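You operate a simulated robot arm through the tools that you are given. There is no shell and no other tool. Be economical: measure what you need, move in short steps, check, and stop when the job is done.

You are at the controls of a simulated robot arm. One attempt, no reset.

## Task
Test the green driver and trim its knob till the tester shows 5.0 Nm.
Fine: two runs on the large black screw; trim, reset and zero between them, one press each; hold it by its grip alone; park it in the bench's holster.

It is judged by the outcome, as a careful person would: the job done as asked, and still so three seconds after it is handed in. It fails if anything else is knocked over, pushed out of place, dropped, spilled or broken.

## Robot
A 7-joint arm with a fingered hand, fixed in place. Base frame: the origin is at the foot of the arm, x ahead of it, y to its left, z up. Lengths are in mm, angles in degrees, forces in N, time in s.
With the tool pointing down near the work surface it reaches from about 180 to 800 mm from the base axis. Its first joint turns from -166.0 to 166.0 degrees. Payload 4.9 kg.
Tool frame: the origin (TCP) lies between the finger pads and is the grasp point; the fingertips stand 32 mm ahead of it; z points along the fingers, y is the line along which they close. The gripper opens to 192 mm. The gripper's body begins 89 mm behind the TCP. The gripper is a hand of 3 fingers: y runs from the thumb to the fingers, the wrist lies at [0, 0, -267] in the tool frame, and closing takes about 1.5 s.
Orientation is told as [roll, pitch, yaw] about the base's x, y, z axes, in that order, counted from this pose: with the fingers straight down and closing along the base's y, the tool's x points along the base's -x, its y along +y and its z along -z.

## Interface
- The arm moves only by the tool jog_arm. Its argument "targets" is a list of rows, each a list of 7 numbers: the shift along the tool's x, y, z in units of 200 mm (1.0 is 200 mm), then the turn, a rotation vector about the tool's x, y, z in units of 180 degrees (1.0 is 180 degrees), then the opening, from 0 (shut) to 1 (fully open). In form: [[x, y, z, rx, ry, rz, gripper], ...]. A call has 1 to 8 rows; each row is the pose to reach, as a shift and turn from the pose commanded when the call began, along the tool's axes at that moment. A call with a number of a shift or a turn outside -1 to 1 is refused whole. A row lasts 0.2 s, in which the tool goes at most 50 mm and 8.6 degrees; a call with a longer step from one row to the next is refused whole, and so is a gripper value outside its range. Where a pose cannot be reached the arm comes as near as it can. A force on the tool above 40 N (or 10 N above the force at the start of the call, whichever is more), or a blocked arm, ends the call early, and 0.2 s more pass. The fingers move at their own pace (about 153 mm/s each) and stop on an object; they squeeze with about 34 N. The grip force told is the motor's: it shows also when the fingers shut on nothing. Time passes only in rows, and 0.2 s behind the last, so rows that repeat a pose let the fingers close. It gives the time, the measured TCP pose, the force on the tool (base axes), the opening and the grip force at its end, in the units of the frame above (readings bear some noise), with the torque about the TCP (base axes, N m) and any sound that the robot's microphone picked up, and new pictures: "views" is both (left out), scene, wrist or none.
- Cameras (640 x 400 px; columns grow to the right, rows downward): "scene" is fixed at [49.8, 648.9, 1547.1]; the picture's right is [-0.77, -0.64, 0.00], its down [-0.33, 0.39, -0.86] and it looks along [0.55, -0.66, -0.51] (base axes); focal length 328 px, centre (320, 200). "wrist" rides on the gripper at [80, -46, -113] in the tool frame; the picture's right is [0.50, 0.87, 0.00], its down [-0.67, 0.39, -0.63] and it looks along [-0.55, 0.32, 0.78] (tool axes); focal length 226 px, centre (320, 200). There is no depth. A picture from a camera that has moved, and an enlarged one, comes with that camera's place and axes in the base frame and with its lens.
- grasp_type(shape): the hand has 3 fingers and takes this shape, open, in about a second: jaw (thumb against the fingers, like two jaws); tri (thumb and two fingers); tip (a fingertip pinch); poke (one finger out to press); point (the index stretched); flat (the hand flat); cup (the hand cupped); fist (a fist). The gripper value then closes the fingers along that shape, each until it touches; the sizes above hold for jaw. It gives what a move gives, with no picture.
- enlarge(camera, box): a new picture of the part [left, top, right, bottom] of that camera's present view, enlarged. No time passes.
- close_job(): hands the job in; it is judged then, once.

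Go step by step. Nothing tells you positions but the pictures and the camera data: compare them with the known pose of the tool, close in by small moves and look again before you grip or let go. The budget is 120 turns and 200 pictures, counting those below and the enlarged ones. Unless the task says otherwise, let go and move clear before handing in, and close with one line.

The tools are called after "Request:" by a JSON object that holds its "op" and its "data". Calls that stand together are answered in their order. jog_arm: Moves the arm, as the interface text tells. Its arguments: {"type":"object","properties":{"targets":{"type":"array","items":{"type":"array","items":{"type":"number"}}},"views":{"type":"string","enum":["both","scene","wrist","none"]}},"required":["targets"]} The other tools are called the same way: grasp_type (shape) gives the hand a shape; enlarge (camera, box) takes an enlarged picture of a part of a camera's view; close_job () hands the job in.

At the start:

```text
clock: 0.0
tool_pos: [504.9, 76.1, 1279.6]
tool_rot: [0.1, 0.0, 0.0]
ft_force: [0.4, 0.3, 0.7]
ft_torque: [-0.01, -0.03, 0.01]
gripper_width: 192.0
grip_force: 0.1
shape: jaw
```

scene: 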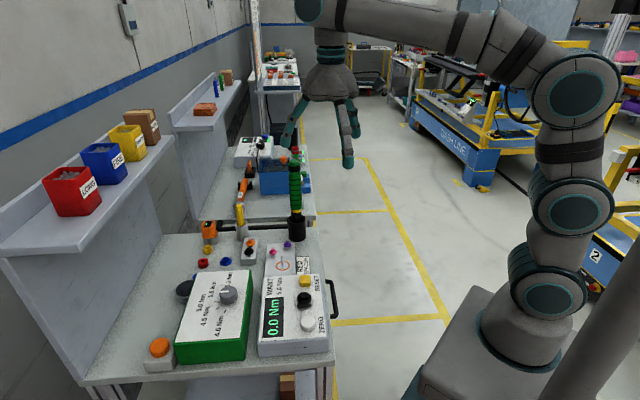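
wrist: 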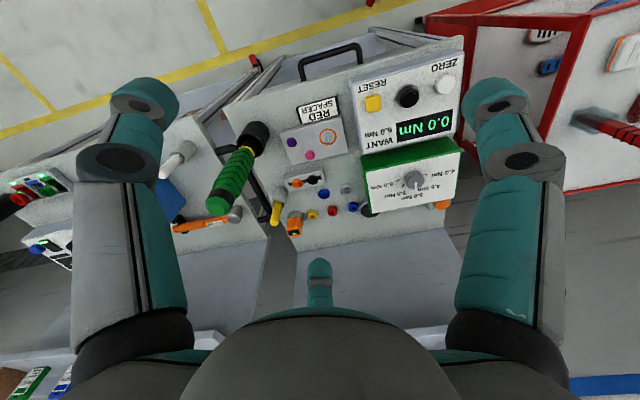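

I see a bench with a tester (display 0.0 Nm, RESET, ZERO buttons), a green box with a dial, and a green-handled driver hanging in a holster. I'll take enlarged views first.

Request:
{"op": "enlarge", "data": {"camera": "scene", "box": [130, 220, 350, 380]}}

Request:
{"op": "enlarge", "data": {"camera": "wrist", "box": [190, 40, 480, 240]}}

Request:
{"op": "enlarge", "data": {"camera": "scene", "box": [190, 130, 340, 270]}}

```text
2.50 times, centred on (240, 300) of scene
camera zoom: at [49.8, 648.9, 1547.1], right [-0.77, -0.64, 0.0], down [-0.33, 0.39, -0.86], along [0.55, -0.66, -0.51], focal length 820 px, centre (520, -50)
```

zoom: 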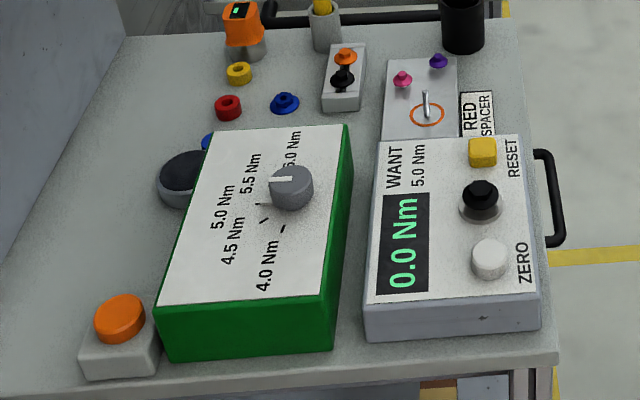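

```text
2.00 times, centred on (335, 140) of wrist
camera zoom: at [423.8, 29.5, 1391.7], right [-0.5, 0.87, 0.0], down [0.67, 0.39, 0.63], along [0.55, 0.32, -0.78], focal length 452 px, centre (290, 320)
```

zoom: 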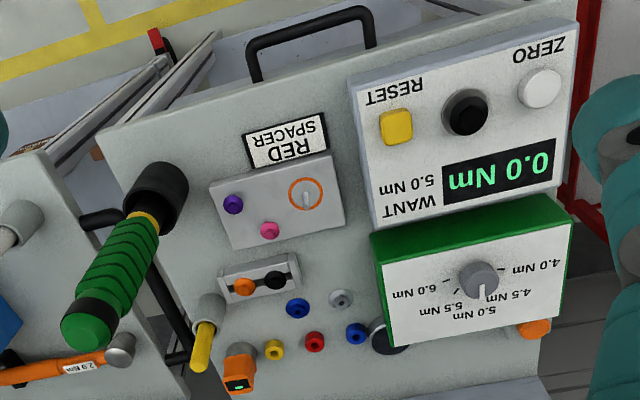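

```text
2.86 times, centred on (265, 200) of scene
camera zoom: at [49.8, 648.9, 1547.1], right [-0.77, -0.64, 0.0], down [-0.33, 0.39, -0.86], along [0.55, -0.66, -0.51], focal length 936 px, centre (477, 200)
```

zoom: 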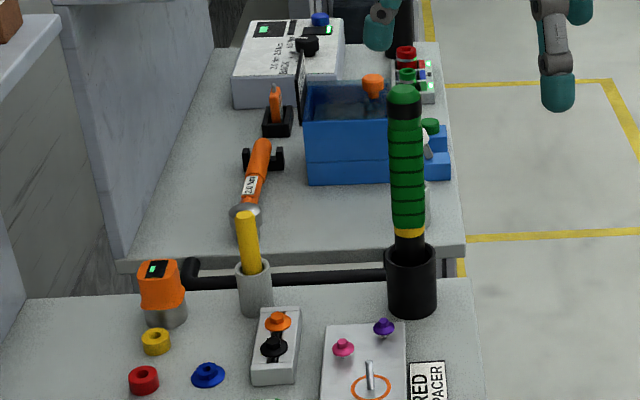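

The driver stands upright in the black holster near (685, 7), its cap at about z 1141, and the large black screw is near (442, 238, 928). I'll move above the driver, keeping high, and look again.

Request:
{"op": "jog_arm", "data": {"targets": [[-0.18, -0.07, 0, 0, 0, 0, 1], [-0.36, -0.14, 0, 0, 0, 0, 1], [-0.54, -0.21, 0, 0, 0, 0, 1], [-0.72, -0.28, 0, 0, 0, 0, 1], [-0.9, -0.345, 0, 0, 0, 0, 1], [-0.9, -0.345, 0, 0, 0, 0, 1]]}}

```text
clock: 1.4
tool_pos: [669.0, 4.5, 1264.9]
tool_rot: [0.0, 0.1, 0.0]
ft_force: [1.3, 0.8, -0.5]
ft_torque: [-0.02, 0.0, 0.0]
gripper_width: 192.0
grip_force: 0.0
shape: jaw
out of reach, approached as far as the arm can: row 5, 6
camera wrist: at [589.3, -41.0, 1377.1], right [-0.5, 0.87, 0.0], down [0.67, 0.39, 0.63], along [0.54, 0.32, -0.78], focal length 226 px, centre (320, 200)
```

scene: 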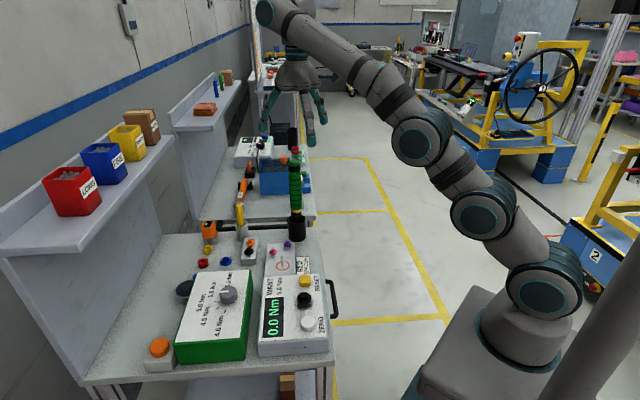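
wrist: 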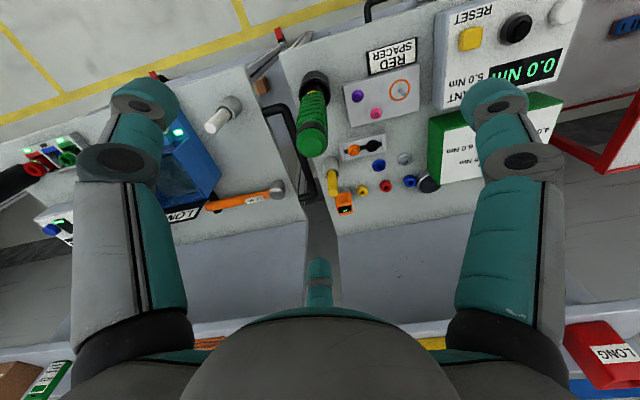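

The driver cap triangulates again to about (684, 6, 1141). Before I descend I'll close the hand in free air to see how the jaw shape moves.

Request:
{"op": "jog_arm", "data": {"targets": [[0, 0, 0, 0, 0, 0, 0.15], [0, 0, 0, 0, 0, 0, 0.15], [0, 0, 0, 0, 0, 0, 0.15], [0, 0, 0, 0, 0, 0, 0.15], [0, 0, 0, 0, 0, 0, 0.15], [0, 0, 0, 0, 0, 0, 0.15]]}}

Request:
{"op": "enlarge", "data": {"camera": "scene", "box": [220, 40, 360, 160]}}

```text
clock: 2.8
tool_pos: [669.8, 3.8, 1267.4]
tool_rot: [0.0, -0.1, 0.1]
ft_force: [0.0, 0.3, 0.1]
ft_torque: [-0.01, 0.01, 0.01]
gripper_width: 29.0
grip_force: 0.1
shape: jaw
camera wrist: at [588.3, -41.0, 1378.9], right [-0.5, 0.87, 0.0], down [0.67, 0.39, 0.63], along [0.55, 0.32, -0.78], focal length 226 px, centre (320, 200)
```

scene: 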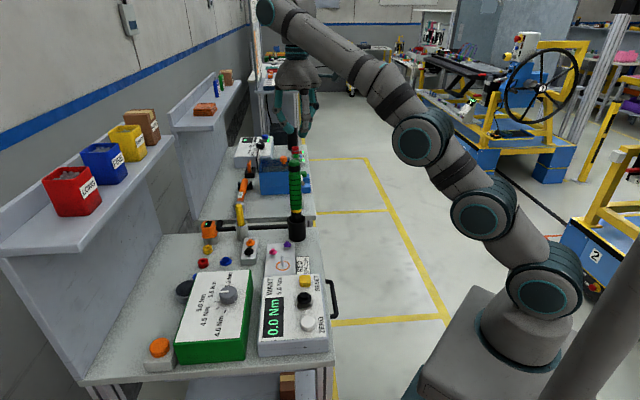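
wrist: 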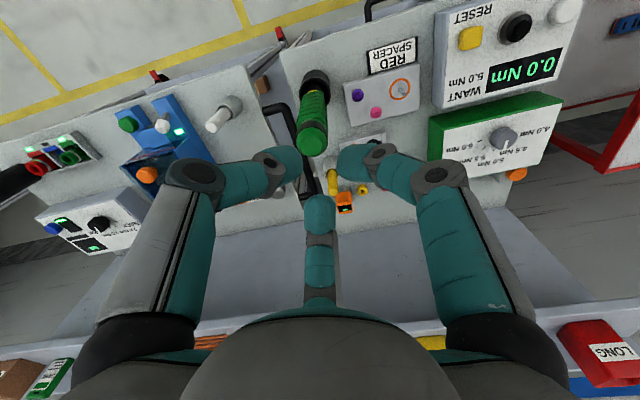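

```text
3.33 times, centred on (290, 100) of scene
camera zoom: at [49.8, 648.9, 1547.1], right [-0.77, -0.64, 0.0], down [-0.33, 0.39, -0.86], along [0.55, -0.66, -0.51], focal length 1093 px, centre (420, 533)
```

zoom: 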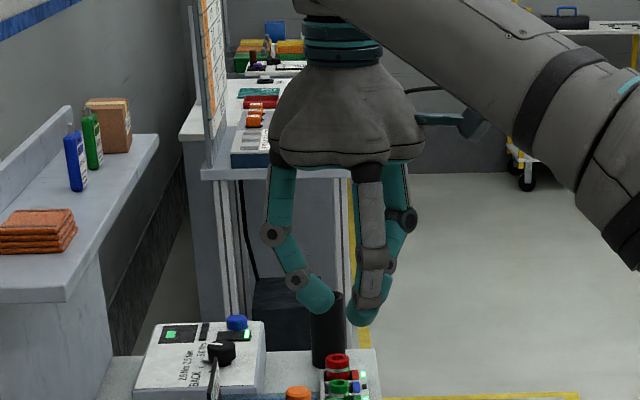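

The jaw closes centrically with three fingers, which suits the cylindrical grip. I'll reopen and descend partway beside the cap height, then check the pose.

Request:
{"op": "jog_arm", "data": {"targets": [[0, 0, 0, 0, 0, 0, 1], [0, 0, 0, 0, 0, 0, 1], [0, 0, 0, 0, 0, 0, 1], [0, 0, 0, 0, 0, 0, 1], [0, 0, 0.1, 0, 0, 0, 1], [0, 0, 0.25, 0, 0, 0, 1], [0, 0, 0.4, 0, 0, 0, 1], [0, 0, 0.4, 0, 0, 0, 1]]}}

```text
clock: 4.6
tool_pos: [668.0, 6.4, 1186.9]
tool_rot: [0.0, 0.0, 0.0]
ft_force: [0.5, 0.1, -0.1]
ft_torque: [0.02, 0.01, -0.01]
gripper_width: 191.9
grip_force: 0.1
shape: jaw
camera wrist: at [587.5, -39.5, 1299.8], right [-0.5, 0.87, 0.0], down [0.67, 0.39, 0.63], along [0.55, 0.32, -0.78], focal length 226 px, centre (320, 200)
```

scene: 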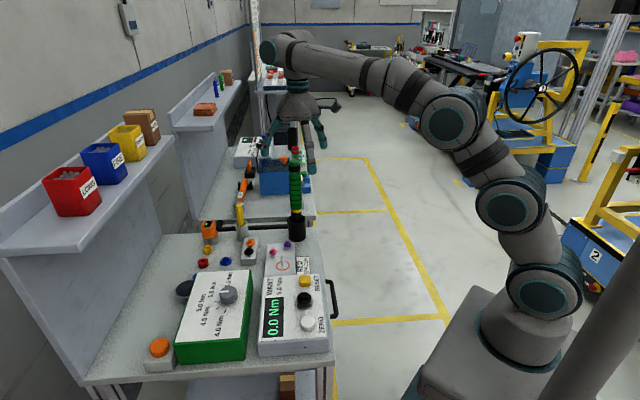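
wrist: 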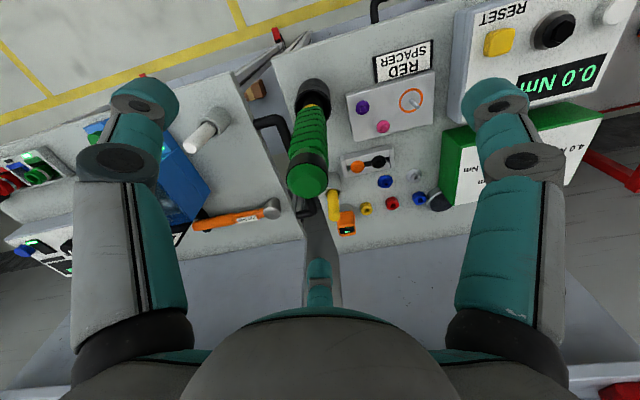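

The cap is about 18 mm further in +x. I'll shift over it, check, then lower around the grip.

Request:
{"op": "jog_arm", "data": {"targets": [[-0.09, 0, 0, 0, 0, 0, 1], [-0.09, 0, 0.1, 0, 0, 0, 1], [-0.09, 0, 0.2, 0, 0, 0, 1], [-0.09, 0, 0.25, 0, 0, 0, 1], [-0.09, 0, 0.25, 0, 0, 0, 1]]}}

Request:
{"op": "enlarge", "data": {"camera": "scene", "box": [220, 80, 360, 260]}}

```text
clock: 5.8
tool_pos: [685.7, 2.8, 1136.9]
tool_rot: [-0.1, 0.1, 0.1]
ft_force: [-0.3, 0.7, -0.5]
ft_torque: [-0.02, 0.02, -0.01]
gripper_width: 191.7
grip_force: 0.1
shape: jaw
camera wrist: at [604.6, -42.4, 1249.4], right [-0.5, 0.87, 0.0], down [0.67, 0.39, 0.63], along [0.55, 0.32, -0.78], focal length 226 px, centre (320, 200)
```

scene: 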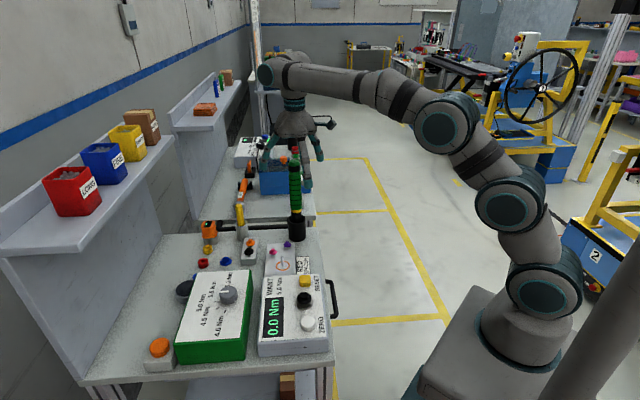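
wrist: 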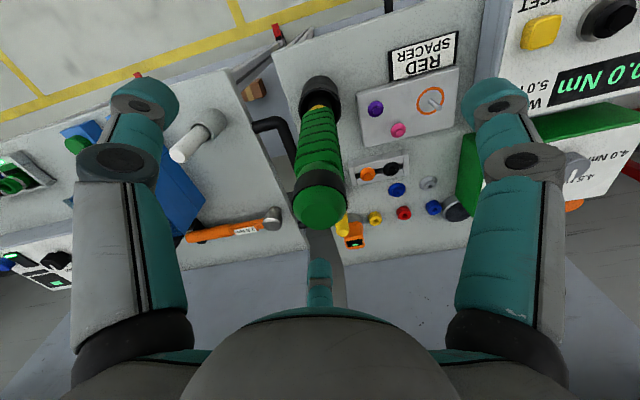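

```text
2.22 times, centred on (290, 170) of scene
camera zoom: at [49.8, 648.9, 1547.1], right [-0.77, -0.64, 0.0], down [-0.33, 0.39, -0.86], along [0.55, -0.66, -0.51], focal length 728 px, centre (387, 267)
```

zoom: 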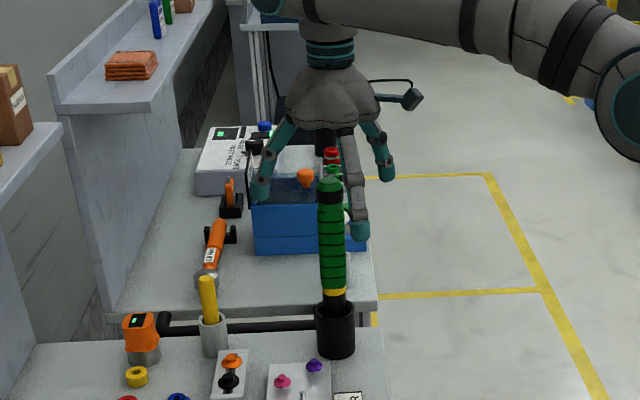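

Roughly centred; I'll enlarge the wrist view to check for driver tilt before lowering.

Request:
{"op": "enlarge", "data": {"camera": "wrist", "box": [240, 60, 400, 240]}}

Request:
{"op": "enlarge", "data": {"camera": "scene", "box": [260, 140, 330, 250]}}

```text
2.22 times, centred on (320, 150) of wrist
camera zoom: at [604.6, -42.4, 1249.4], right [-0.5, 0.87, 0.0], down [0.67, 0.39, 0.63], along [0.55, 0.32, -0.78], focal length 502 px, centre (320, 311)
```

zoom: 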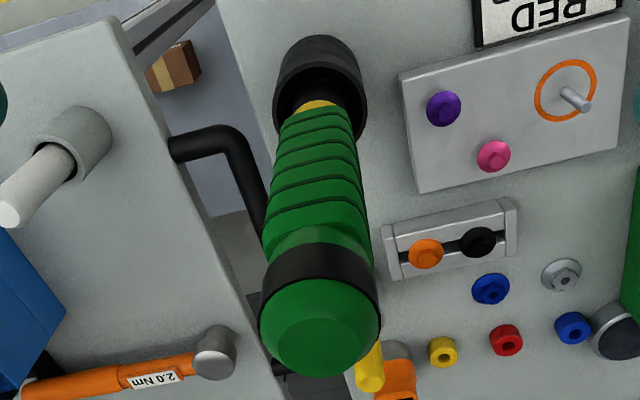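

```text
3.64 times, centred on (295, 195) of scene
camera zoom: at [49.8, 648.9, 1547.1], right [-0.77, -0.64, 0.0], down [-0.33, 0.39, -0.86], along [0.55, -0.66, -0.51], focal length 1192 px, centre (411, 218)
```

zoom: 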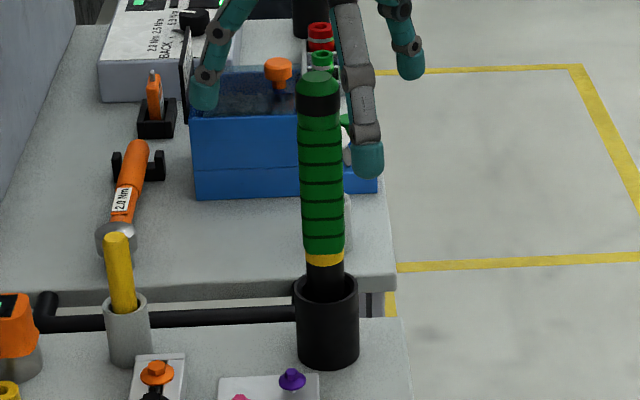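

The driver is vertical at about (685, 5), with its cap top near z 1147 and the grip from z 975 to 1115. I'll lower the TCP to z 1070 and close.

Request:
{"op": "jog_arm", "data": {"targets": [[0, 0.01, 0.12, 0, 0, 0, 1], [0, 0.01, 0.24, 0, 0, 0, 1], [0, 0.01, 0.335, 0, 0, 0, 1], [0, 0.01, 0.335, 0, 0, 0, 1]]}}

Request:
{"op": "enlarge", "data": {"camera": "scene", "box": [240, 120, 350, 250]}}

```text
clock: 6.8
tool_pos: [684.8, 5.0, 1068.5]
tool_rot: [0.0, 0.0, 0.1]
ft_force: [-0.4, 0.7, -0.5]
ft_torque: [0.03, -0.01, -0.04]
gripper_width: 192.0
grip_force: 0.1
shape: jaw
camera wrist: at [604.4, -40.3, 1181.5], right [-0.5, 0.87, 0.0], down [0.67, 0.39, 0.63], along [0.55, 0.32, -0.78], focal length 226 px, centre (320, 200)
```

scene: 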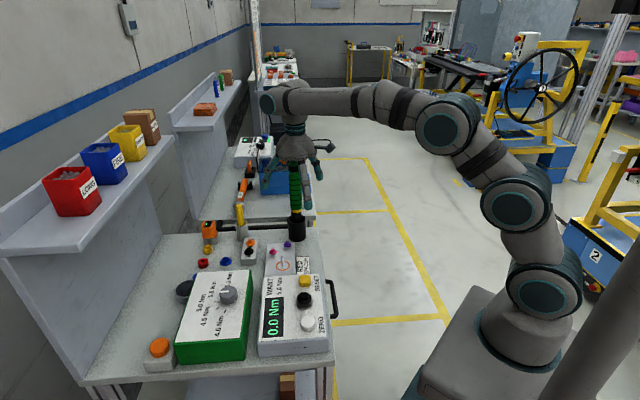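
wrist: 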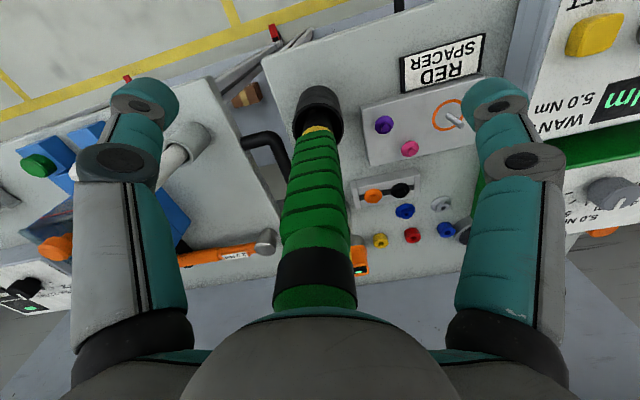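

```text
3.08 times, centred on (295, 185) of scene
camera zoom: at [49.8, 648.9, 1547.1], right [-0.77, -0.64, 0.0], down [-0.33, 0.39, -0.86], along [0.55, -0.66, -0.51], focal length 1009 px, centre (397, 246)
```

zoom: 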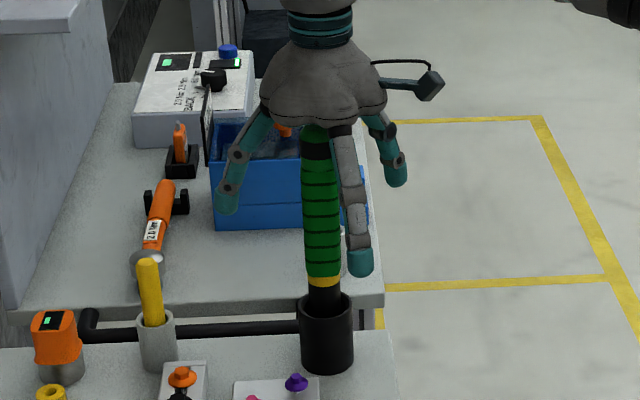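

The ribbed grip is at the TCP and the cap is clear of the palm, so I'll close.

Request:
{"op": "jog_arm", "data": {"targets": [[0, 0, 0, 0, 0, 0, 0], [0, 0, 0, 0, 0, 0, 0], [0, 0, 0, 0, 0, 0, 0], [0, 0, 0, 0, 0, 0, 0], [0, 0, 0, 0, 0, 0, 0], [0, 0, 0, 0, 0, 0, 0], [0, 0, 0, 0, 0, 0, 0], [0, 0, 0, 0, 0, 0, 0]]}}

Request:
{"op": "enlarge", "data": {"camera": "scene", "box": [240, 120, 350, 250]}}

```text
clock: 8.6
tool_pos: [685.9, 4.4, 1068.8]
tool_rot: [0.0, 0.0, 0.0]
ft_force: [0.2, 0.1, -0.5]
ft_torque: [0.04, -0.02, -0.01]
gripper_width: 34.3
grip_force: 33.8
shape: jaw
camera wrist: at [604.4, -40.3, 1181.5], right [-0.5, 0.87, 0.0], down [0.67, 0.39, 0.63], along [0.55, 0.32, -0.78], focal length 226 px, centre (320, 200)
```

scene: 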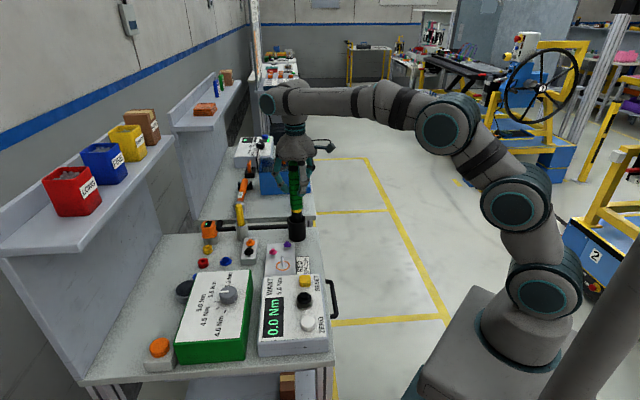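
wrist: 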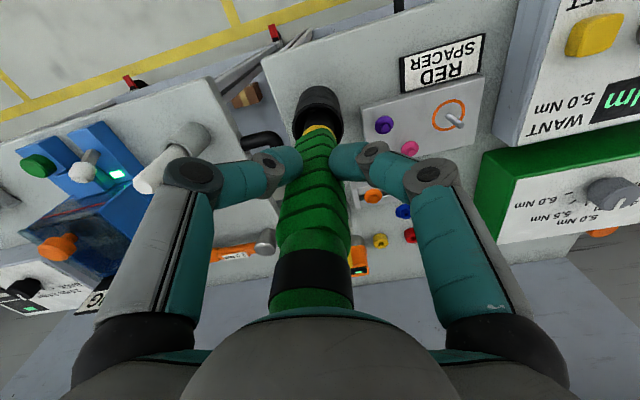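

```text
3.08 times, centred on (295, 185) of scene
camera zoom: at [49.8, 648.9, 1547.1], right [-0.77, -0.64, 0.0], down [-0.33, 0.39, -0.86], along [0.55, -0.66, -0.51], focal length 1009 px, centre (397, 246)
```

zoom: 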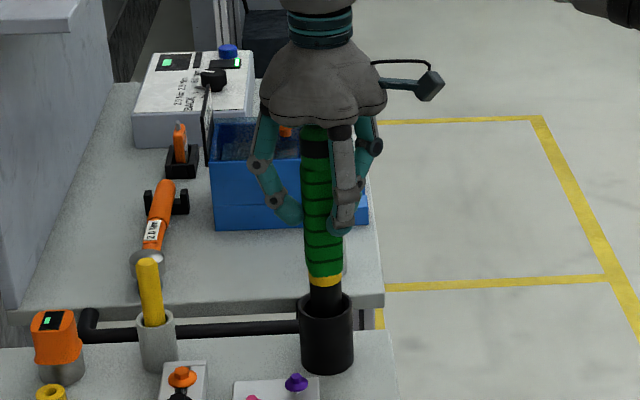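

Gripped at 34 mm, 34 N. I'll lift straight up, slowly.

Request:
{"op": "jog_arm", "data": {"targets": [[0, 0, -0.05, 0, 0, 0, 0], [0, 0, -0.15, 0, 0, 0, 0], [0, 0, -0.25, 0, 0, 0, 0], [0, 0, -0.35, 0, 0, 0, 0], [0, 0, -0.45, 0, 0, 0, 0], [0, 0, -0.5, 0, 0, 0, 0], [0, 0, -0.5, 0, 0, 0, 0]]}}

Request:
{"op": "enlarge", "data": {"camera": "scene", "box": [240, 100, 350, 250]}}

```text
clock: 10.2
tool_pos: [685.4, 5.0, 1169.7]
tool_rot: [0.0, 0.0, 0.0]
ft_force: [-0.1, 0.0, -5.0]
ft_torque: [-0.01, 0.02, -0.02]
gripper_width: 34.0
grip_force: 33.8
shape: jaw
camera wrist: at [604.0, -40.9, 1281.6], right [-0.5, 0.87, 0.0], down [0.67, 0.39, 0.63], along [0.55, 0.32, -0.78], focal length 226 px, centre (320, 200)
```

scene: 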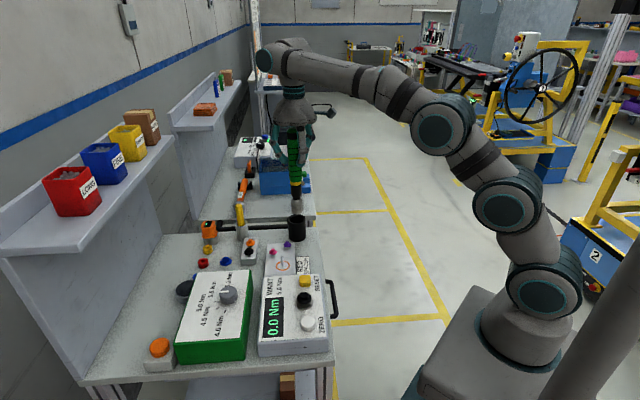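
wrist: 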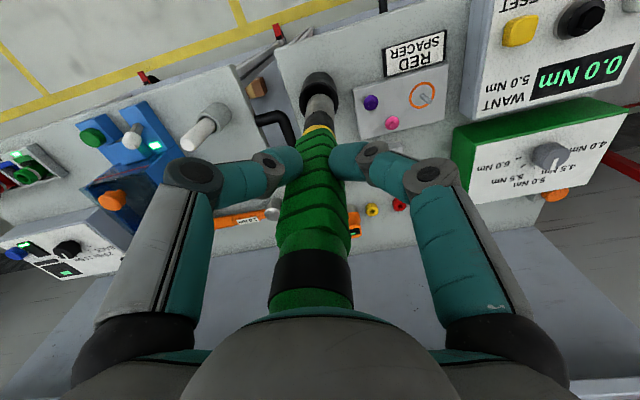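

```text
2.67 times, centred on (295, 175) of scene
camera zoom: at [49.8, 648.9, 1547.1], right [-0.77, -0.64, 0.0], down [-0.33, 0.39, -0.86], along [0.55, -0.66, -0.51], focal length 874 px, centre (387, 267)
```

zoom: 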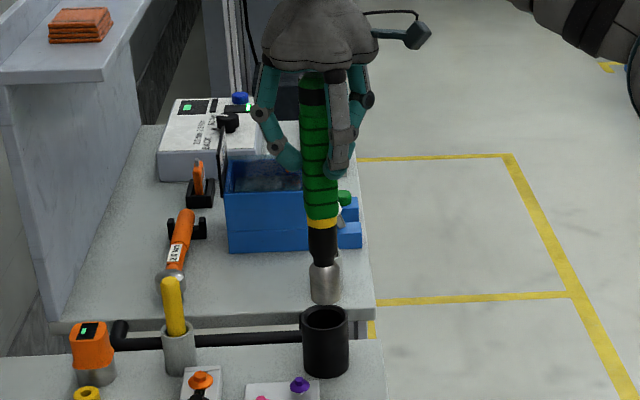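

The driver came free. Its socket bottom is about 208 mm below the TCP, near z 962. I'll carry it raised toward the tester.

Request:
{"op": "jog_arm", "data": {"targets": [[0.05, 0, -0.15, 0, 0, 0, 0], [0.15, 0.1, -0.2, 0, 0, 0, 0], [0.28, 0.22, -0.2, 0, 0, 0, 0], [0.41, 0.34, -0.2, 0, 0, 0, 0], [0.54, 0.46, -0.2, 0, 0, 0, 0], [0.66, 0.58, -0.2, 0, 0, 0, 0], [0.78, 0.7, -0.2, 0, 0, 0, 0], [0.9, 0.82, -0.2, 0, 0, 0, 0]]}}

Request:
{"op": "enlarge", "data": {"camera": "scene", "box": [220, 180, 360, 370]}}

```text
clock: 12.0
tool_pos: [503.0, 167.8, 1209.6]
tool_rot: [-0.1, 0.1, -0.1]
ft_force: [-0.5, 0.7, -4.4]
ft_torque: [-0.03, 0.06, 0.02]
gripper_width: 33.5
grip_force: 34.0
shape: jaw
camera wrist: at [421.7, 122.2, 1322.7], right [-0.5, 0.87, 0.0], down [0.67, 0.39, 0.63], along [0.55, 0.31, -0.78], focal length 226 px, centre (320, 200)
```

scene: 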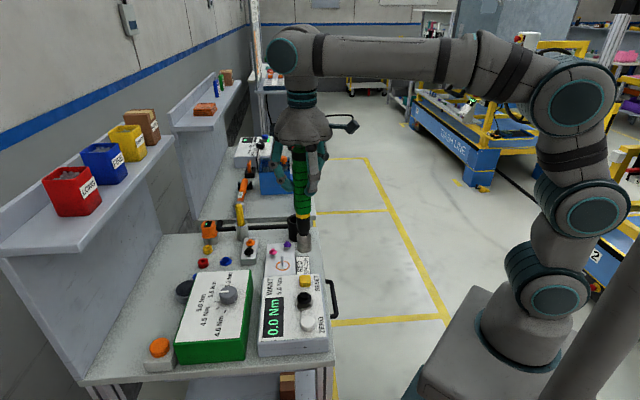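
wrist: 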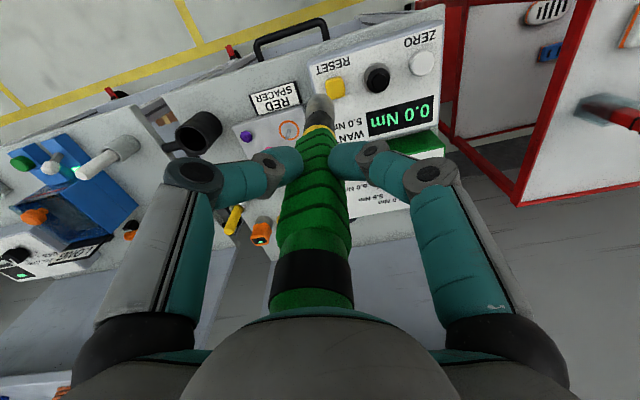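

```text
2.11 times, centred on (290, 275) of scene
camera zoom: at [49.8, 648.9, 1547.1], right [-0.77, -0.64, 0.0], down [-0.33, 0.39, -0.86], along [0.55, -0.66, -0.51], focal length 690 px, centre (383, 42)
```

zoom: 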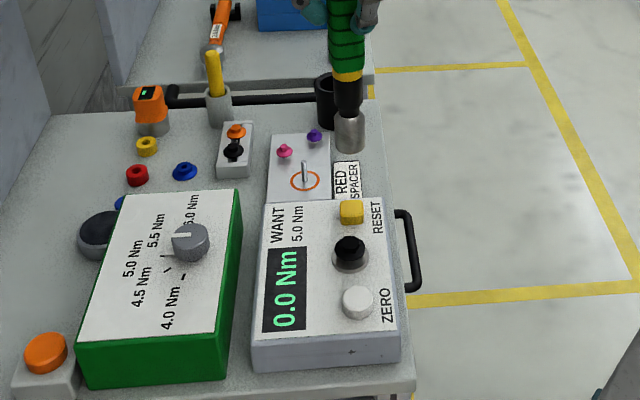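

The screw stays at about (442, 235, 928). I'll bring the driver above it and check alignment.

Request:
{"op": "jog_arm", "data": {"targets": [[0.1, 0.12, 0, 0, 0, 0, 0], [0.2, 0.24, 0, 0, 0, 0, 0], [0.3, 0.34, 0, 0, 0, 0, 0], [0.3, 0.34, 0.1, 0, 0, 0, 0], [0.3, 0.34, 0.2, 0, 0, 0, 0], [0.3, 0.34, 0.2, 0, 0, 0, 0]], "views": "none"}}

Request:
{"op": "enlarge", "data": {"camera": "scene", "box": [260, 210, 350, 340]}}

Request:
{"op": "enlarge", "data": {"camera": "wrist", "box": [240, 60, 400, 160]}}

```text
clock: 13.4
tool_pos: [442.4, 234.2, 1170.6]
tool_rot: [0.0, -0.1, 0.0]
ft_force: [-0.1, 0.3, -4.8]
ft_torque: [-0.04, 0.02, -0.01]
gripper_width: 33.4
grip_force: 33.8
shape: jaw
```

```text
3.08 times, centred on (305, 275) of scene
camera zoom: at [49.8, 648.9, 1547.1], right [-0.77, -0.64, 0.0], down [-0.33, 0.39, -0.86], along [0.55, -0.66, -0.51], focal length 1009 px, centre (366, -31)
```

zoom: 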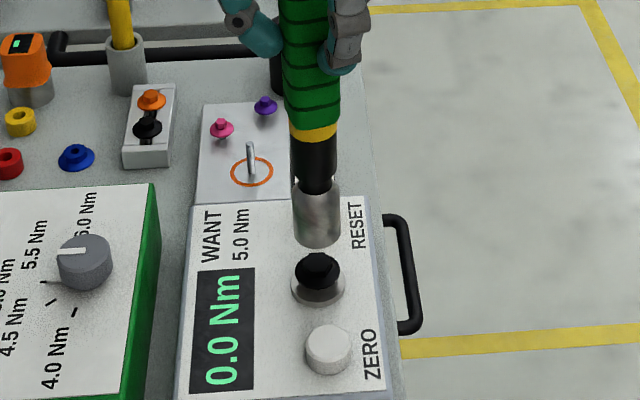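

```text
4.00 times, centred on (320, 110) of wrist
camera zoom: at [362.7, 188.6, 1283.6], right [-0.5, 0.87, 0.0], down [0.67, 0.39, 0.63], along [0.55, 0.32, -0.78], focal length 904 px, centre (320, 560)
```

zoom: 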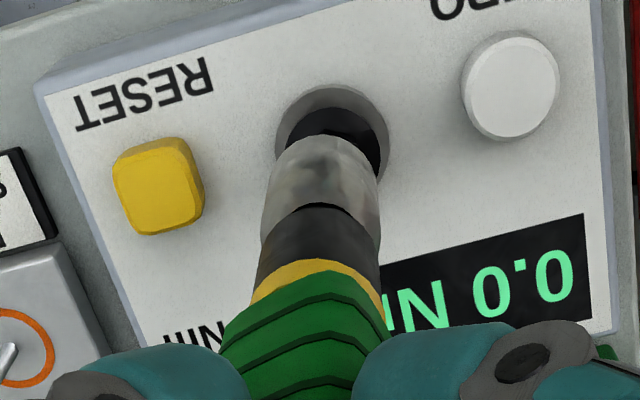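

The socket is above the screw within about 2 mm. I'll correct that and lower to just above the head.

Request:
{"op": "jog_arm", "data": {"targets": [[0.006, 0.009, 0, 0, 0, 0, 0], [0.006, 0.009, 0.05, 0, 0, 0, 0], [0.006, 0.009, 0.1, 0, 0, 0, 0], [0.006, 0.009, 0.1, 0, 0, 0, 0]], "views": "none"}}

Request:
{"op": "enlarge", "data": {"camera": "scene", "box": [260, 230, 350, 340]}}

Request:
{"op": "enlarge", "data": {"camera": "wrist", "box": [240, 60, 400, 160]}}

```text
clock: 14.4
tool_pos: [444.4, 237.1, 1149.4]
tool_rot: [0.0, 0.0, 0.1]
ft_force: [-0.3, -0.2, -5.3]
ft_torque: [-0.01, 0.01, 0.01]
gripper_width: 33.8
grip_force: 34.2
shape: jaw
```

```text
3.64 times, centred on (305, 285) of scene
camera zoom: at [49.8, 648.9, 1547.1], right [-0.77, -0.64, 0.0], down [-0.33, 0.39, -0.86], along [0.55, -0.66, -0.51], focal length 1192 px, centre (374, -109)
```

zoom: 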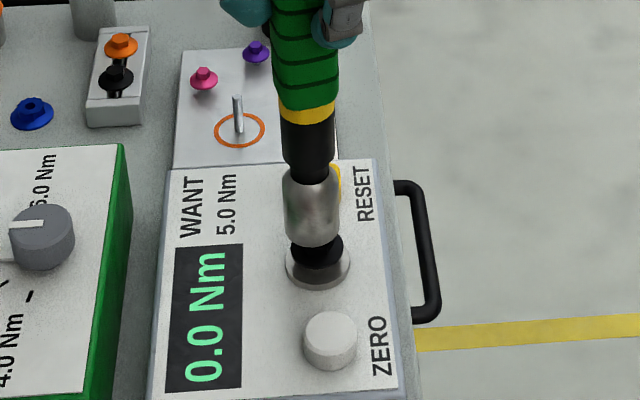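

```text
4.00 times, centred on (320, 110) of wrist
camera zoom: at [363.9, 192.6, 1262.6], right [-0.5, 0.87, 0.0], down [0.67, 0.39, 0.63], along [0.55, 0.32, -0.78], focal length 904 px, centre (320, 560)
```

zoom: 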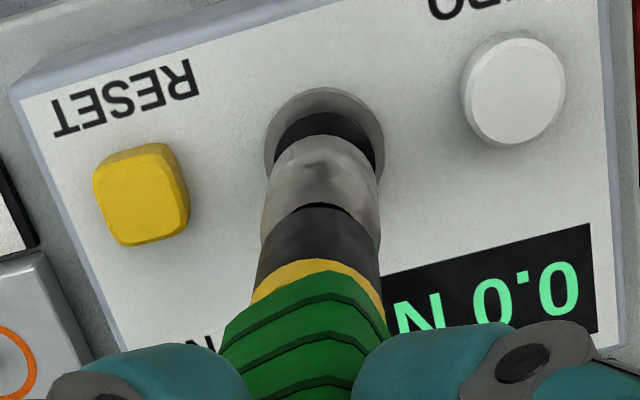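

Nearly aligned; I'll shift (-2.5, -1.5) mm and descend in small steps until contact.

Request:
{"op": "jog_arm", "data": {"targets": [[0.0125, -0.0075, 0, 0, 0, 0, 0], [0.0125, -0.0075, 0.03, 0, 0, 0, 0], [0.0125, -0.0075, 0.05, 0, 0, 0, 0], [0.0125, -0.0075, 0.06, 0, 0, 0, 0], [0.0125, -0.0075, 0.06, 0, 0, 0, 0]], "views": "none"}}

Request:
{"op": "enlarge", "data": {"camera": "scene", "box": [260, 230, 350, 340]}}

```text
clock: 15.6
tool_pos: [440.6, 237.1, 1138.4]
tool_rot: [0.0, 0.0, -0.1]
ft_force: [0.2, -0.4, -4.9]
ft_torque: [0.01, 0.02, 0.03]
gripper_width: 33.6
grip_force: 33.8
shape: jaw
```

```text
3.64 times, centred on (305, 285) of scene
camera zoom: at [49.8, 648.9, 1547.1], right [-0.77, -0.64, 0.0], down [-0.33, 0.39, -0.86], along [0.55, -0.66, -0.51], focal length 1192 px, centre (374, -109)
```

zoom: 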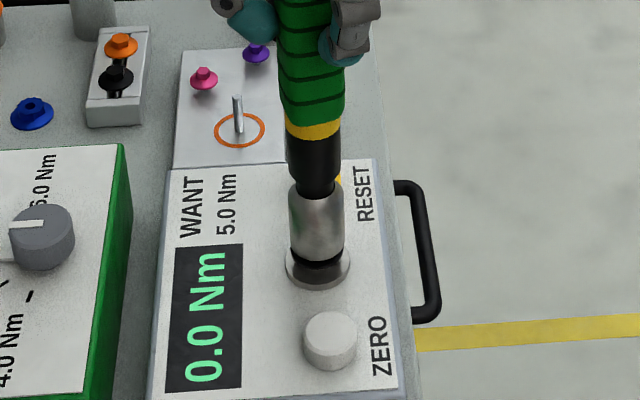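

Aligned and no contact force yet. I'll keep going down in 2–3 mm steps.

Request:
{"op": "jog_arm", "data": {"targets": [[0, 0, 0.0125, 0, 0, 0, 0], [0, 0, 0.025, 0, 0, 0, 0], [0, 0, 0.0375, 0, 0, 0, 0], [0, 0, 0.05, 0, 0, 0, 0], [0, 0, 0.0625, 0, 0, 0, 0]], "views": "none"}}

Request:
{"op": "enlarge", "data": {"camera": "scene", "box": [260, 230, 350, 340]}}

```text
clock: 16.8
tool_pos: [443.6, 237.9, 1129.6]
tool_rot: [0.2, -0.3, 0.0]
ft_force: [-1.2, -1.3, 33.6]
ft_torque: [-0.14, -0.08, -0.09]
gripper_width: 34.6
grip_force: 33.7
shape: jaw
```

```text
3.64 times, centred on (305, 285) of scene
camera zoom: at [49.8, 648.9, 1547.1], right [-0.77, -0.64, 0.0], down [-0.33, 0.39, -0.86], along [0.55, -0.66, -0.51], focal length 1192 px, centre (374, -109)
```

zoom: 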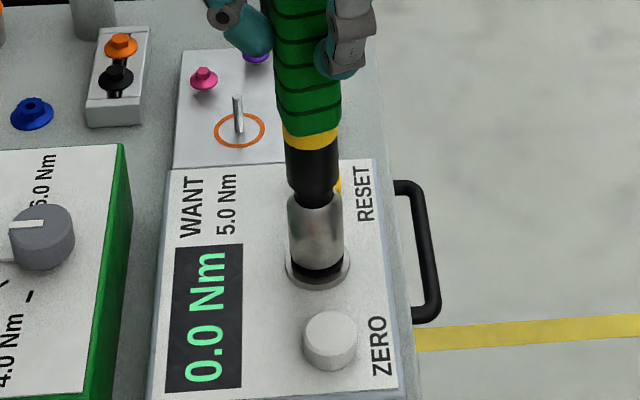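

Contact at about 38 N net and the display still reads 0.0. I'll hold a second to see whether the driver starts on pressure.

Request:
{"op": "jog_arm", "data": {"targets": [[0, 0, 0, 0, 0, 0, 0], [0, 0, 0, 0, 0, 0, 0], [0, 0, 0, 0, 0, 0, 0], [0, 0, 0, 0, 0, 0, 0], [0, 0, 0, 0, 0, 0, 0]]}}

Request:
{"op": "enlarge", "data": {"camera": "wrist", "box": [200, 60, 440, 240]}}

```text
clock: 18.0
tool_pos: [442.2, 237.8, 1126.0]
tool_rot: [0.0, 0.0, 0.0]
ft_force: [0.3, -1.1, 22.2]
ft_torque: [-0.06, -0.18, -0.1]
gripper_width: 34.4
grip_force: 33.9
shape: jaw
camera wrist: at [361.1, 192.7, 1238.0], right [-0.5, 0.87, 0.0], down [0.67, 0.39, 0.63], along [0.55, 0.32, -0.78], focal length 226 px, centre (320, 200)
```

scene: 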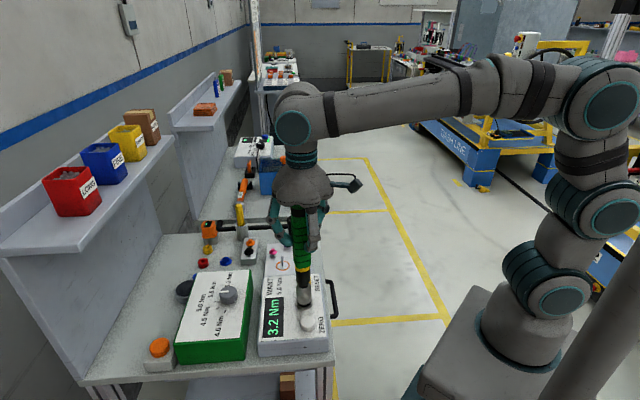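
wrist: 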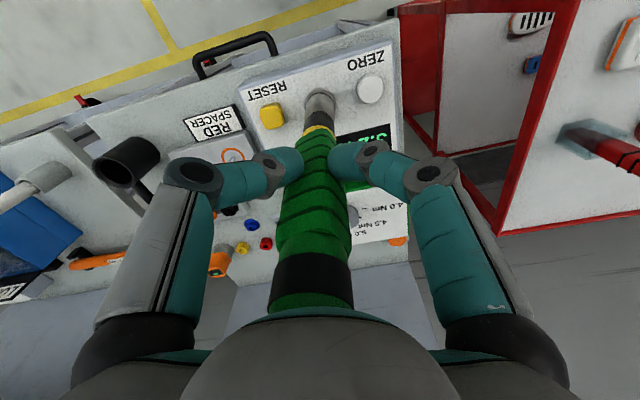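

```text
2.22 times, centred on (320, 150) of wrist
camera zoom: at [361.1, 192.7, 1238.0], right [-0.5, 0.87, 0.0], down [0.67, 0.39, 0.63], along [0.55, 0.32, -0.78], focal length 502 px, centre (320, 311)
```

zoom: 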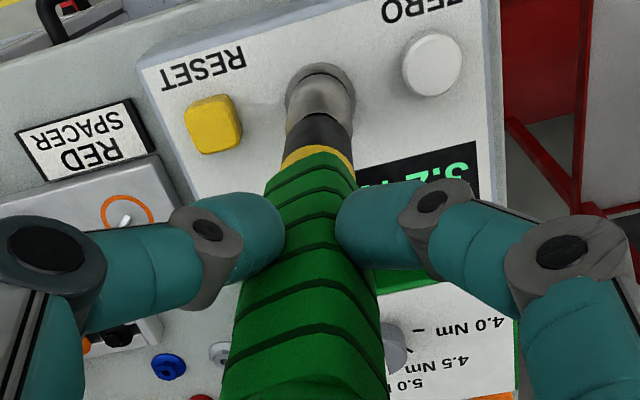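

The run has started, with the display rising through 3.2 Nm. I'll hold until it stops.

Request:
{"op": "jog_arm", "data": {"targets": [[0, 0, 0, 0, 0, 0, 0], [0, 0, 0, 0, 0, 0, 0], [0, 0, 0, 0, 0, 0, 0], [0, 0, 0, 0, 0, 0, 0], [0, 0, 0, 0, 0, 0, 0], [0, 0, 0, 0, 0, 0, 0]], "views": "none"}}

Request:
{"op": "enlarge", "data": {"camera": "scene", "box": [170, 230, 350, 370]}}

```text
clock: 19.4
tool_pos: [442.0, 237.9, 1126.3]
tool_rot: [-0.1, 0.0, 0.0]
ft_force: [1.4, -0.6, 18.6]
ft_torque: [-0.08, -0.13, -0.06]
gripper_width: 34.5
grip_force: 33.8
shape: jaw
```

```text
2.86 times, centred on (260, 300) of scene
camera zoom: at [49.8, 648.9, 1547.1], right [-0.77, -0.64, 0.0], down [-0.33, 0.39, -0.86], along [0.55, -0.66, -0.51], focal length 936 px, centre (491, -86)
```

zoom: 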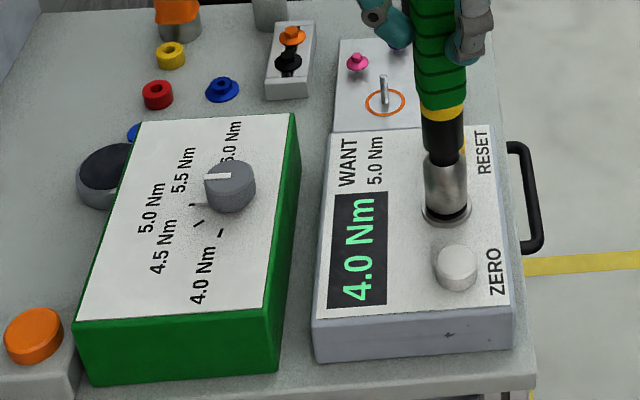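

The display reads 4.0 Nm. I'll hold another second to see whether it is final.

Request:
{"op": "jog_arm", "data": {"targets": [[0, 0, 0, 0, 0, 0, 0], [0, 0, 0, 0, 0, 0, 0], [0, 0, 0, 0, 0, 0, 0], [0, 0, 0, 0, 0, 0, 0]], "views": "none"}}

Request:
{"op": "enlarge", "data": {"camera": "scene", "box": [170, 230, 350, 370]}}

```text
clock: 20.4
tool_pos: [442.0, 237.5, 1126.5]
tool_rot: [0.0, 0.0, 0.0]
ft_force: [0.7, -0.8, 16.5]
ft_torque: [-0.08, -0.16, -0.04]
gripper_width: 34.7
grip_force: 34.1
shape: jaw
```

```text
2.86 times, centred on (260, 300) of scene
camera zoom: at [49.8, 648.9, 1547.1], right [-0.77, -0.64, 0.0], down [-0.33, 0.39, -0.86], along [0.55, -0.66, -0.51], focal length 936 px, centre (491, -86)
```

zoom: 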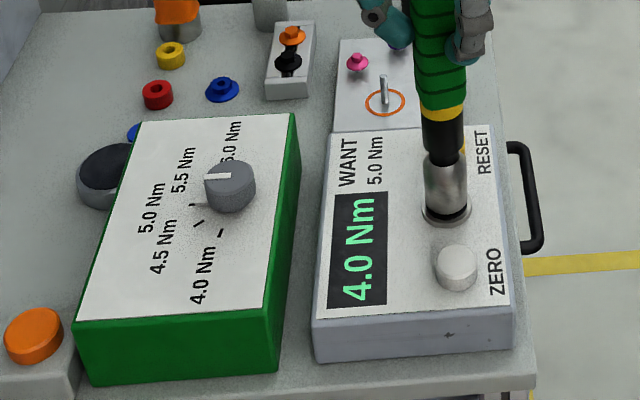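

Final reading of run 1 is 4.0 Nm. I'll lift off and carry the driver back to the holster by the same path.

Request:
{"op": "jog_arm", "data": {"targets": [[0, 0, -0.1, 0, 0, 0, 0], [0, 0, -0.25, 0, 0, 0, 0], [0, 0, -0.42, 0, 0, 0, 0], [-0.12, -0.12, -0.42, 0, 0, 0, 0], [-0.26, -0.26, -0.42, 0, 0, 0, 0], [-0.4, -0.4, -0.42, 0, 0, 0, 0], [-0.54, -0.52, -0.42, 0, 0, 0, 0], [-0.66, -0.64, -0.42, 0, 0, 0, 0]], "views": "none"}}

Request:
{"op": "enlarge", "data": {"camera": "scene", "box": [170, 200, 350, 350]}}

```text
clock: 22.2
tool_pos: [574.4, 108.7, 1209.7]
tool_rot: [-0.1, -0.1, 0.0]
ft_force: [0.1, -0.5, -4.6]
ft_torque: [-0.02, 0.06, 0.02]
gripper_width: 34.3
grip_force: 33.8
shape: jaw
```

```text
2.67 times, centred on (260, 275) of scene
camera zoom: at [49.8, 648.9, 1547.1], right [-0.77, -0.64, 0.0], down [-0.33, 0.39, -0.86], along [0.55, -0.66, -0.51], focal length 874 px, centre (480, 0)
```

zoom: 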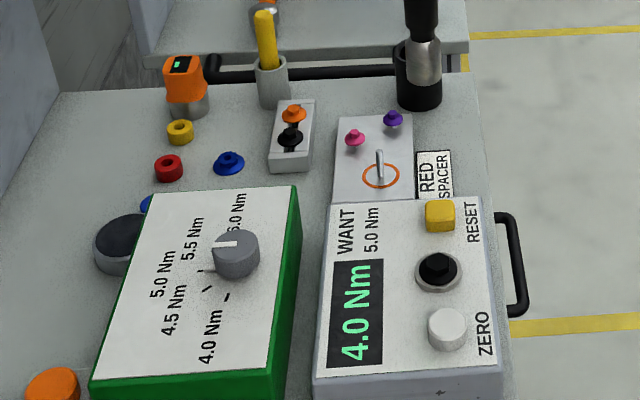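

Next I'll go above the holster.

Request:
{"op": "jog_arm", "data": {"targets": [[-0.14, -0.13, 0, 0, 0, 0, 0], [-0.28, -0.26, 0, 0, 0, 0, 0], [-0.42, -0.39, 0, 0, 0, 0, 0], [-0.555, -0.52, 0, 0, 0, 0, 0], [-0.555, -0.52, 0.1, 0, 0, 0, 0], [-0.555, -0.52, 0.2, 0, 0, 0, 0], [-0.555, -0.52, 0.2, 0, 0, 0, 0]], "views": "none"}}

Request:
{"op": "enlarge", "data": {"camera": "scene", "box": [250, 120, 340, 250]}}

Request:
{"op": "enlarge", "data": {"camera": "wrist", "box": [240, 50, 400, 150]}}

```text
clock: 23.8
tool_pos: [684.3, 6.3, 1168.4]
tool_rot: [0.0, 0.1, 0.0]
ft_force: [-0.4, -0.1, -5.4]
ft_torque: [-0.02, 0.04, 0.03]
gripper_width: 33.9
grip_force: 33.9
shape: jaw
```

```text
3.08 times, centred on (295, 185) of scene
camera zoom: at [49.8, 648.9, 1547.1], right [-0.77, -0.64, 0.0], down [-0.33, 0.39, -0.86], along [0.55, -0.66, -0.51], focal length 1009 px, centre (397, 246)
```

zoom: 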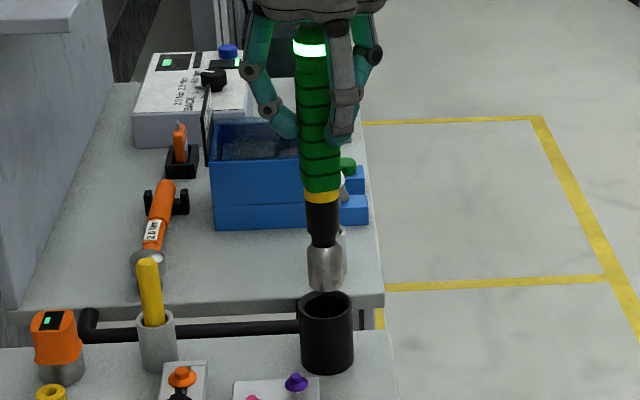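

```text
4.00 times, centred on (320, 100) of wrist
camera zoom: at [602.9, -38.8, 1281.3], right [-0.5, 0.87, 0.0], down [0.67, 0.39, 0.63], along [0.55, 0.32, -0.78], focal length 904 px, centre (320, 600)
```

zoom: 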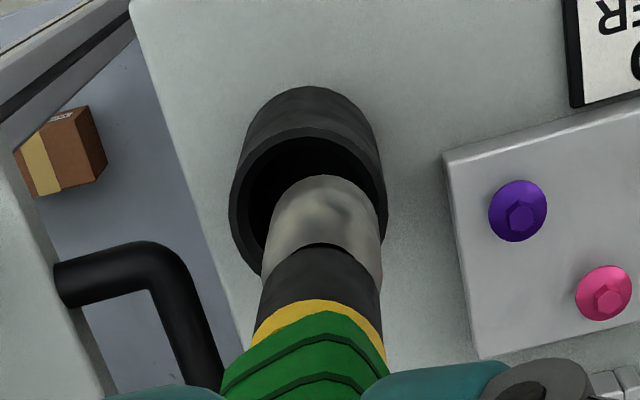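

The ring on the driver now glows, so the run registered. The socket tip hangs about (-4, +3) mm off the TCP, so I'll shift to centre it over the holster and lower.

Request:
{"op": "jog_arm", "data": {"targets": [[-0.025, -0.0225, 0, 0, 0, 0, 0], [-0.025, -0.0225, 0.05, 0, 0, 0, 0], [-0.025, -0.0225, 0.1, 0, 0, 0, 0], [-0.025, -0.0225, 0.15, 0, 0, 0, 0], [-0.025, -0.0225, 0.2, 0, 0, 0, 0], [-0.025, -0.0225, 0.2, 0, 0, 0, 0]], "views": "none"}}

Request:
{"op": "enlarge", "data": {"camera": "scene", "box": [250, 120, 340, 250]}}

Request:
{"op": "enlarge", "data": {"camera": "wrist", "box": [240, 50, 400, 150]}}

```text
clock: 25.2
tool_pos: [688.6, 2.0, 1129.9]
tool_rot: [0.0, 0.0, 0.0]
ft_force: [-0.6, 0.6, -4.7]
ft_torque: [0.01, 0.02, 0.0]
gripper_width: 34.1
grip_force: 33.3
shape: jaw
```

```text
3.08 times, centred on (295, 185) of scene
camera zoom: at [49.8, 648.9, 1547.1], right [-0.77, -0.64, 0.0], down [-0.33, 0.39, -0.86], along [0.55, -0.66, -0.51], focal length 1009 px, centre (397, 246)
```

zoom: 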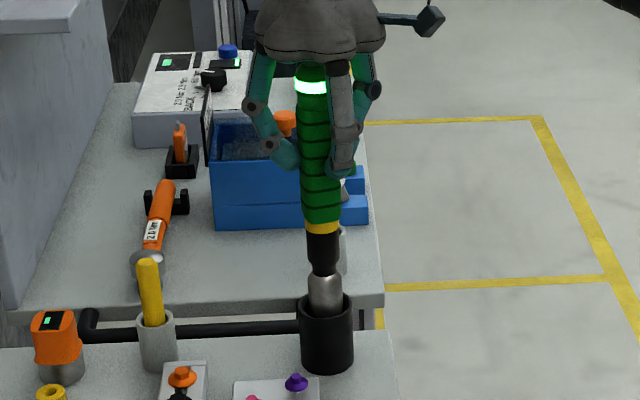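

```text
4.00 times, centred on (320, 100) of wrist
camera zoom: at [608.0, -42.9, 1242.2], right [-0.5, 0.87, 0.0], down [0.67, 0.39, 0.63], along [0.55, 0.32, -0.78], focal length 904 px, centre (320, 600)
```

zoom: 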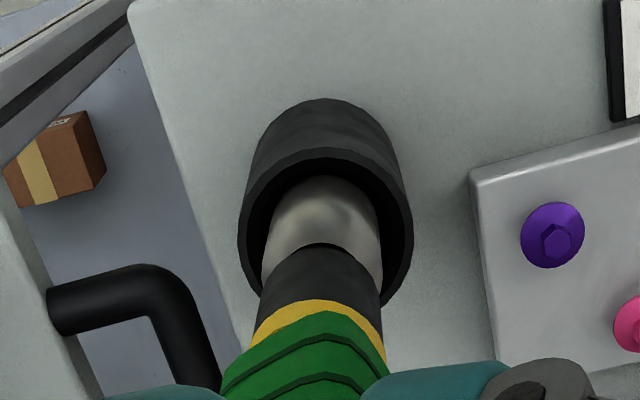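

Socket is inside the holster and centred. I'll keep lowering, slowing near the bottom.

Request:
{"op": "jog_arm", "data": {"targets": [[0, 0, 0.08, 0, 0, 0, 0], [0, 0, 0.16, 0, 0, 0, 0], [0, 0, 0.24, 0, 0, 0, 0], [0, 0, 0.27, 0, 0, 0, 0], [0, 0, 0.285, 0, 0, 0, 0], [0, 0, 0.3, 0, 0, 0, 0], [0, 0, 0.305, 0, 0, 0, 0]], "views": "none"}}

Request:
{"op": "enlarge", "data": {"camera": "scene", "box": [250, 120, 340, 250]}}

```text
clock: 26.8
tool_pos: [688.8, 1.5, 1068.0]
tool_rot: [0.0, -0.1, -0.1]
ft_force: [0.1, 0.5, -4.4]
ft_torque: [-0.02, 0.02, -0.01]
gripper_width: 33.8
grip_force: 34.0
shape: jaw
```

```text
3.08 times, centred on (295, 185) of scene
camera zoom: at [49.8, 648.9, 1547.1], right [-0.77, -0.64, 0.0], down [-0.33, 0.39, -0.86], along [0.55, -0.66, -0.51], focal length 1009 px, centre (397, 246)
```

zoom: 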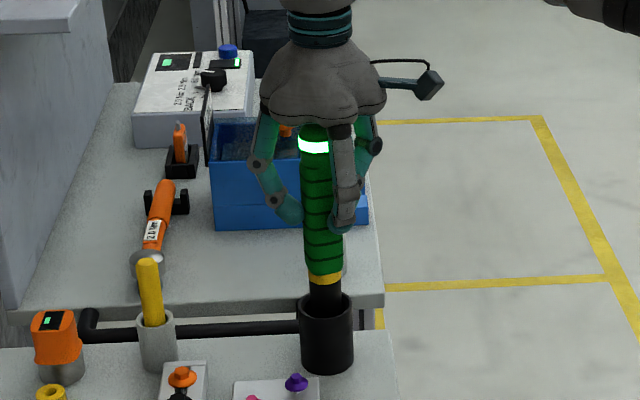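

Almost seated. I'll go down a few more 1 mm steps to feel the bottom.

Request:
{"op": "jog_arm", "data": {"targets": [[0, 0, 0.005, 0, 0, 0, 0], [0, 0, 0.01, 0, 0, 0, 0], [0, 0, 0.015, 0, 0, 0, 0], [0, 0, 0.02, 0, 0, 0, 0], [0, 0, 0.02, 0, 0, 0, 0]], "views": "none"}}

```text
clock: 28.0
tool_pos: [688.8, 1.6, 1068.5]
tool_rot: [0.1, -0.2, 0.0]
ft_force: [-2.0, 1.3, 13.1]
ft_torque: [-0.02, 0.02, -0.06]
gripper_width: 34.3
grip_force: 33.9
shape: jaw
```

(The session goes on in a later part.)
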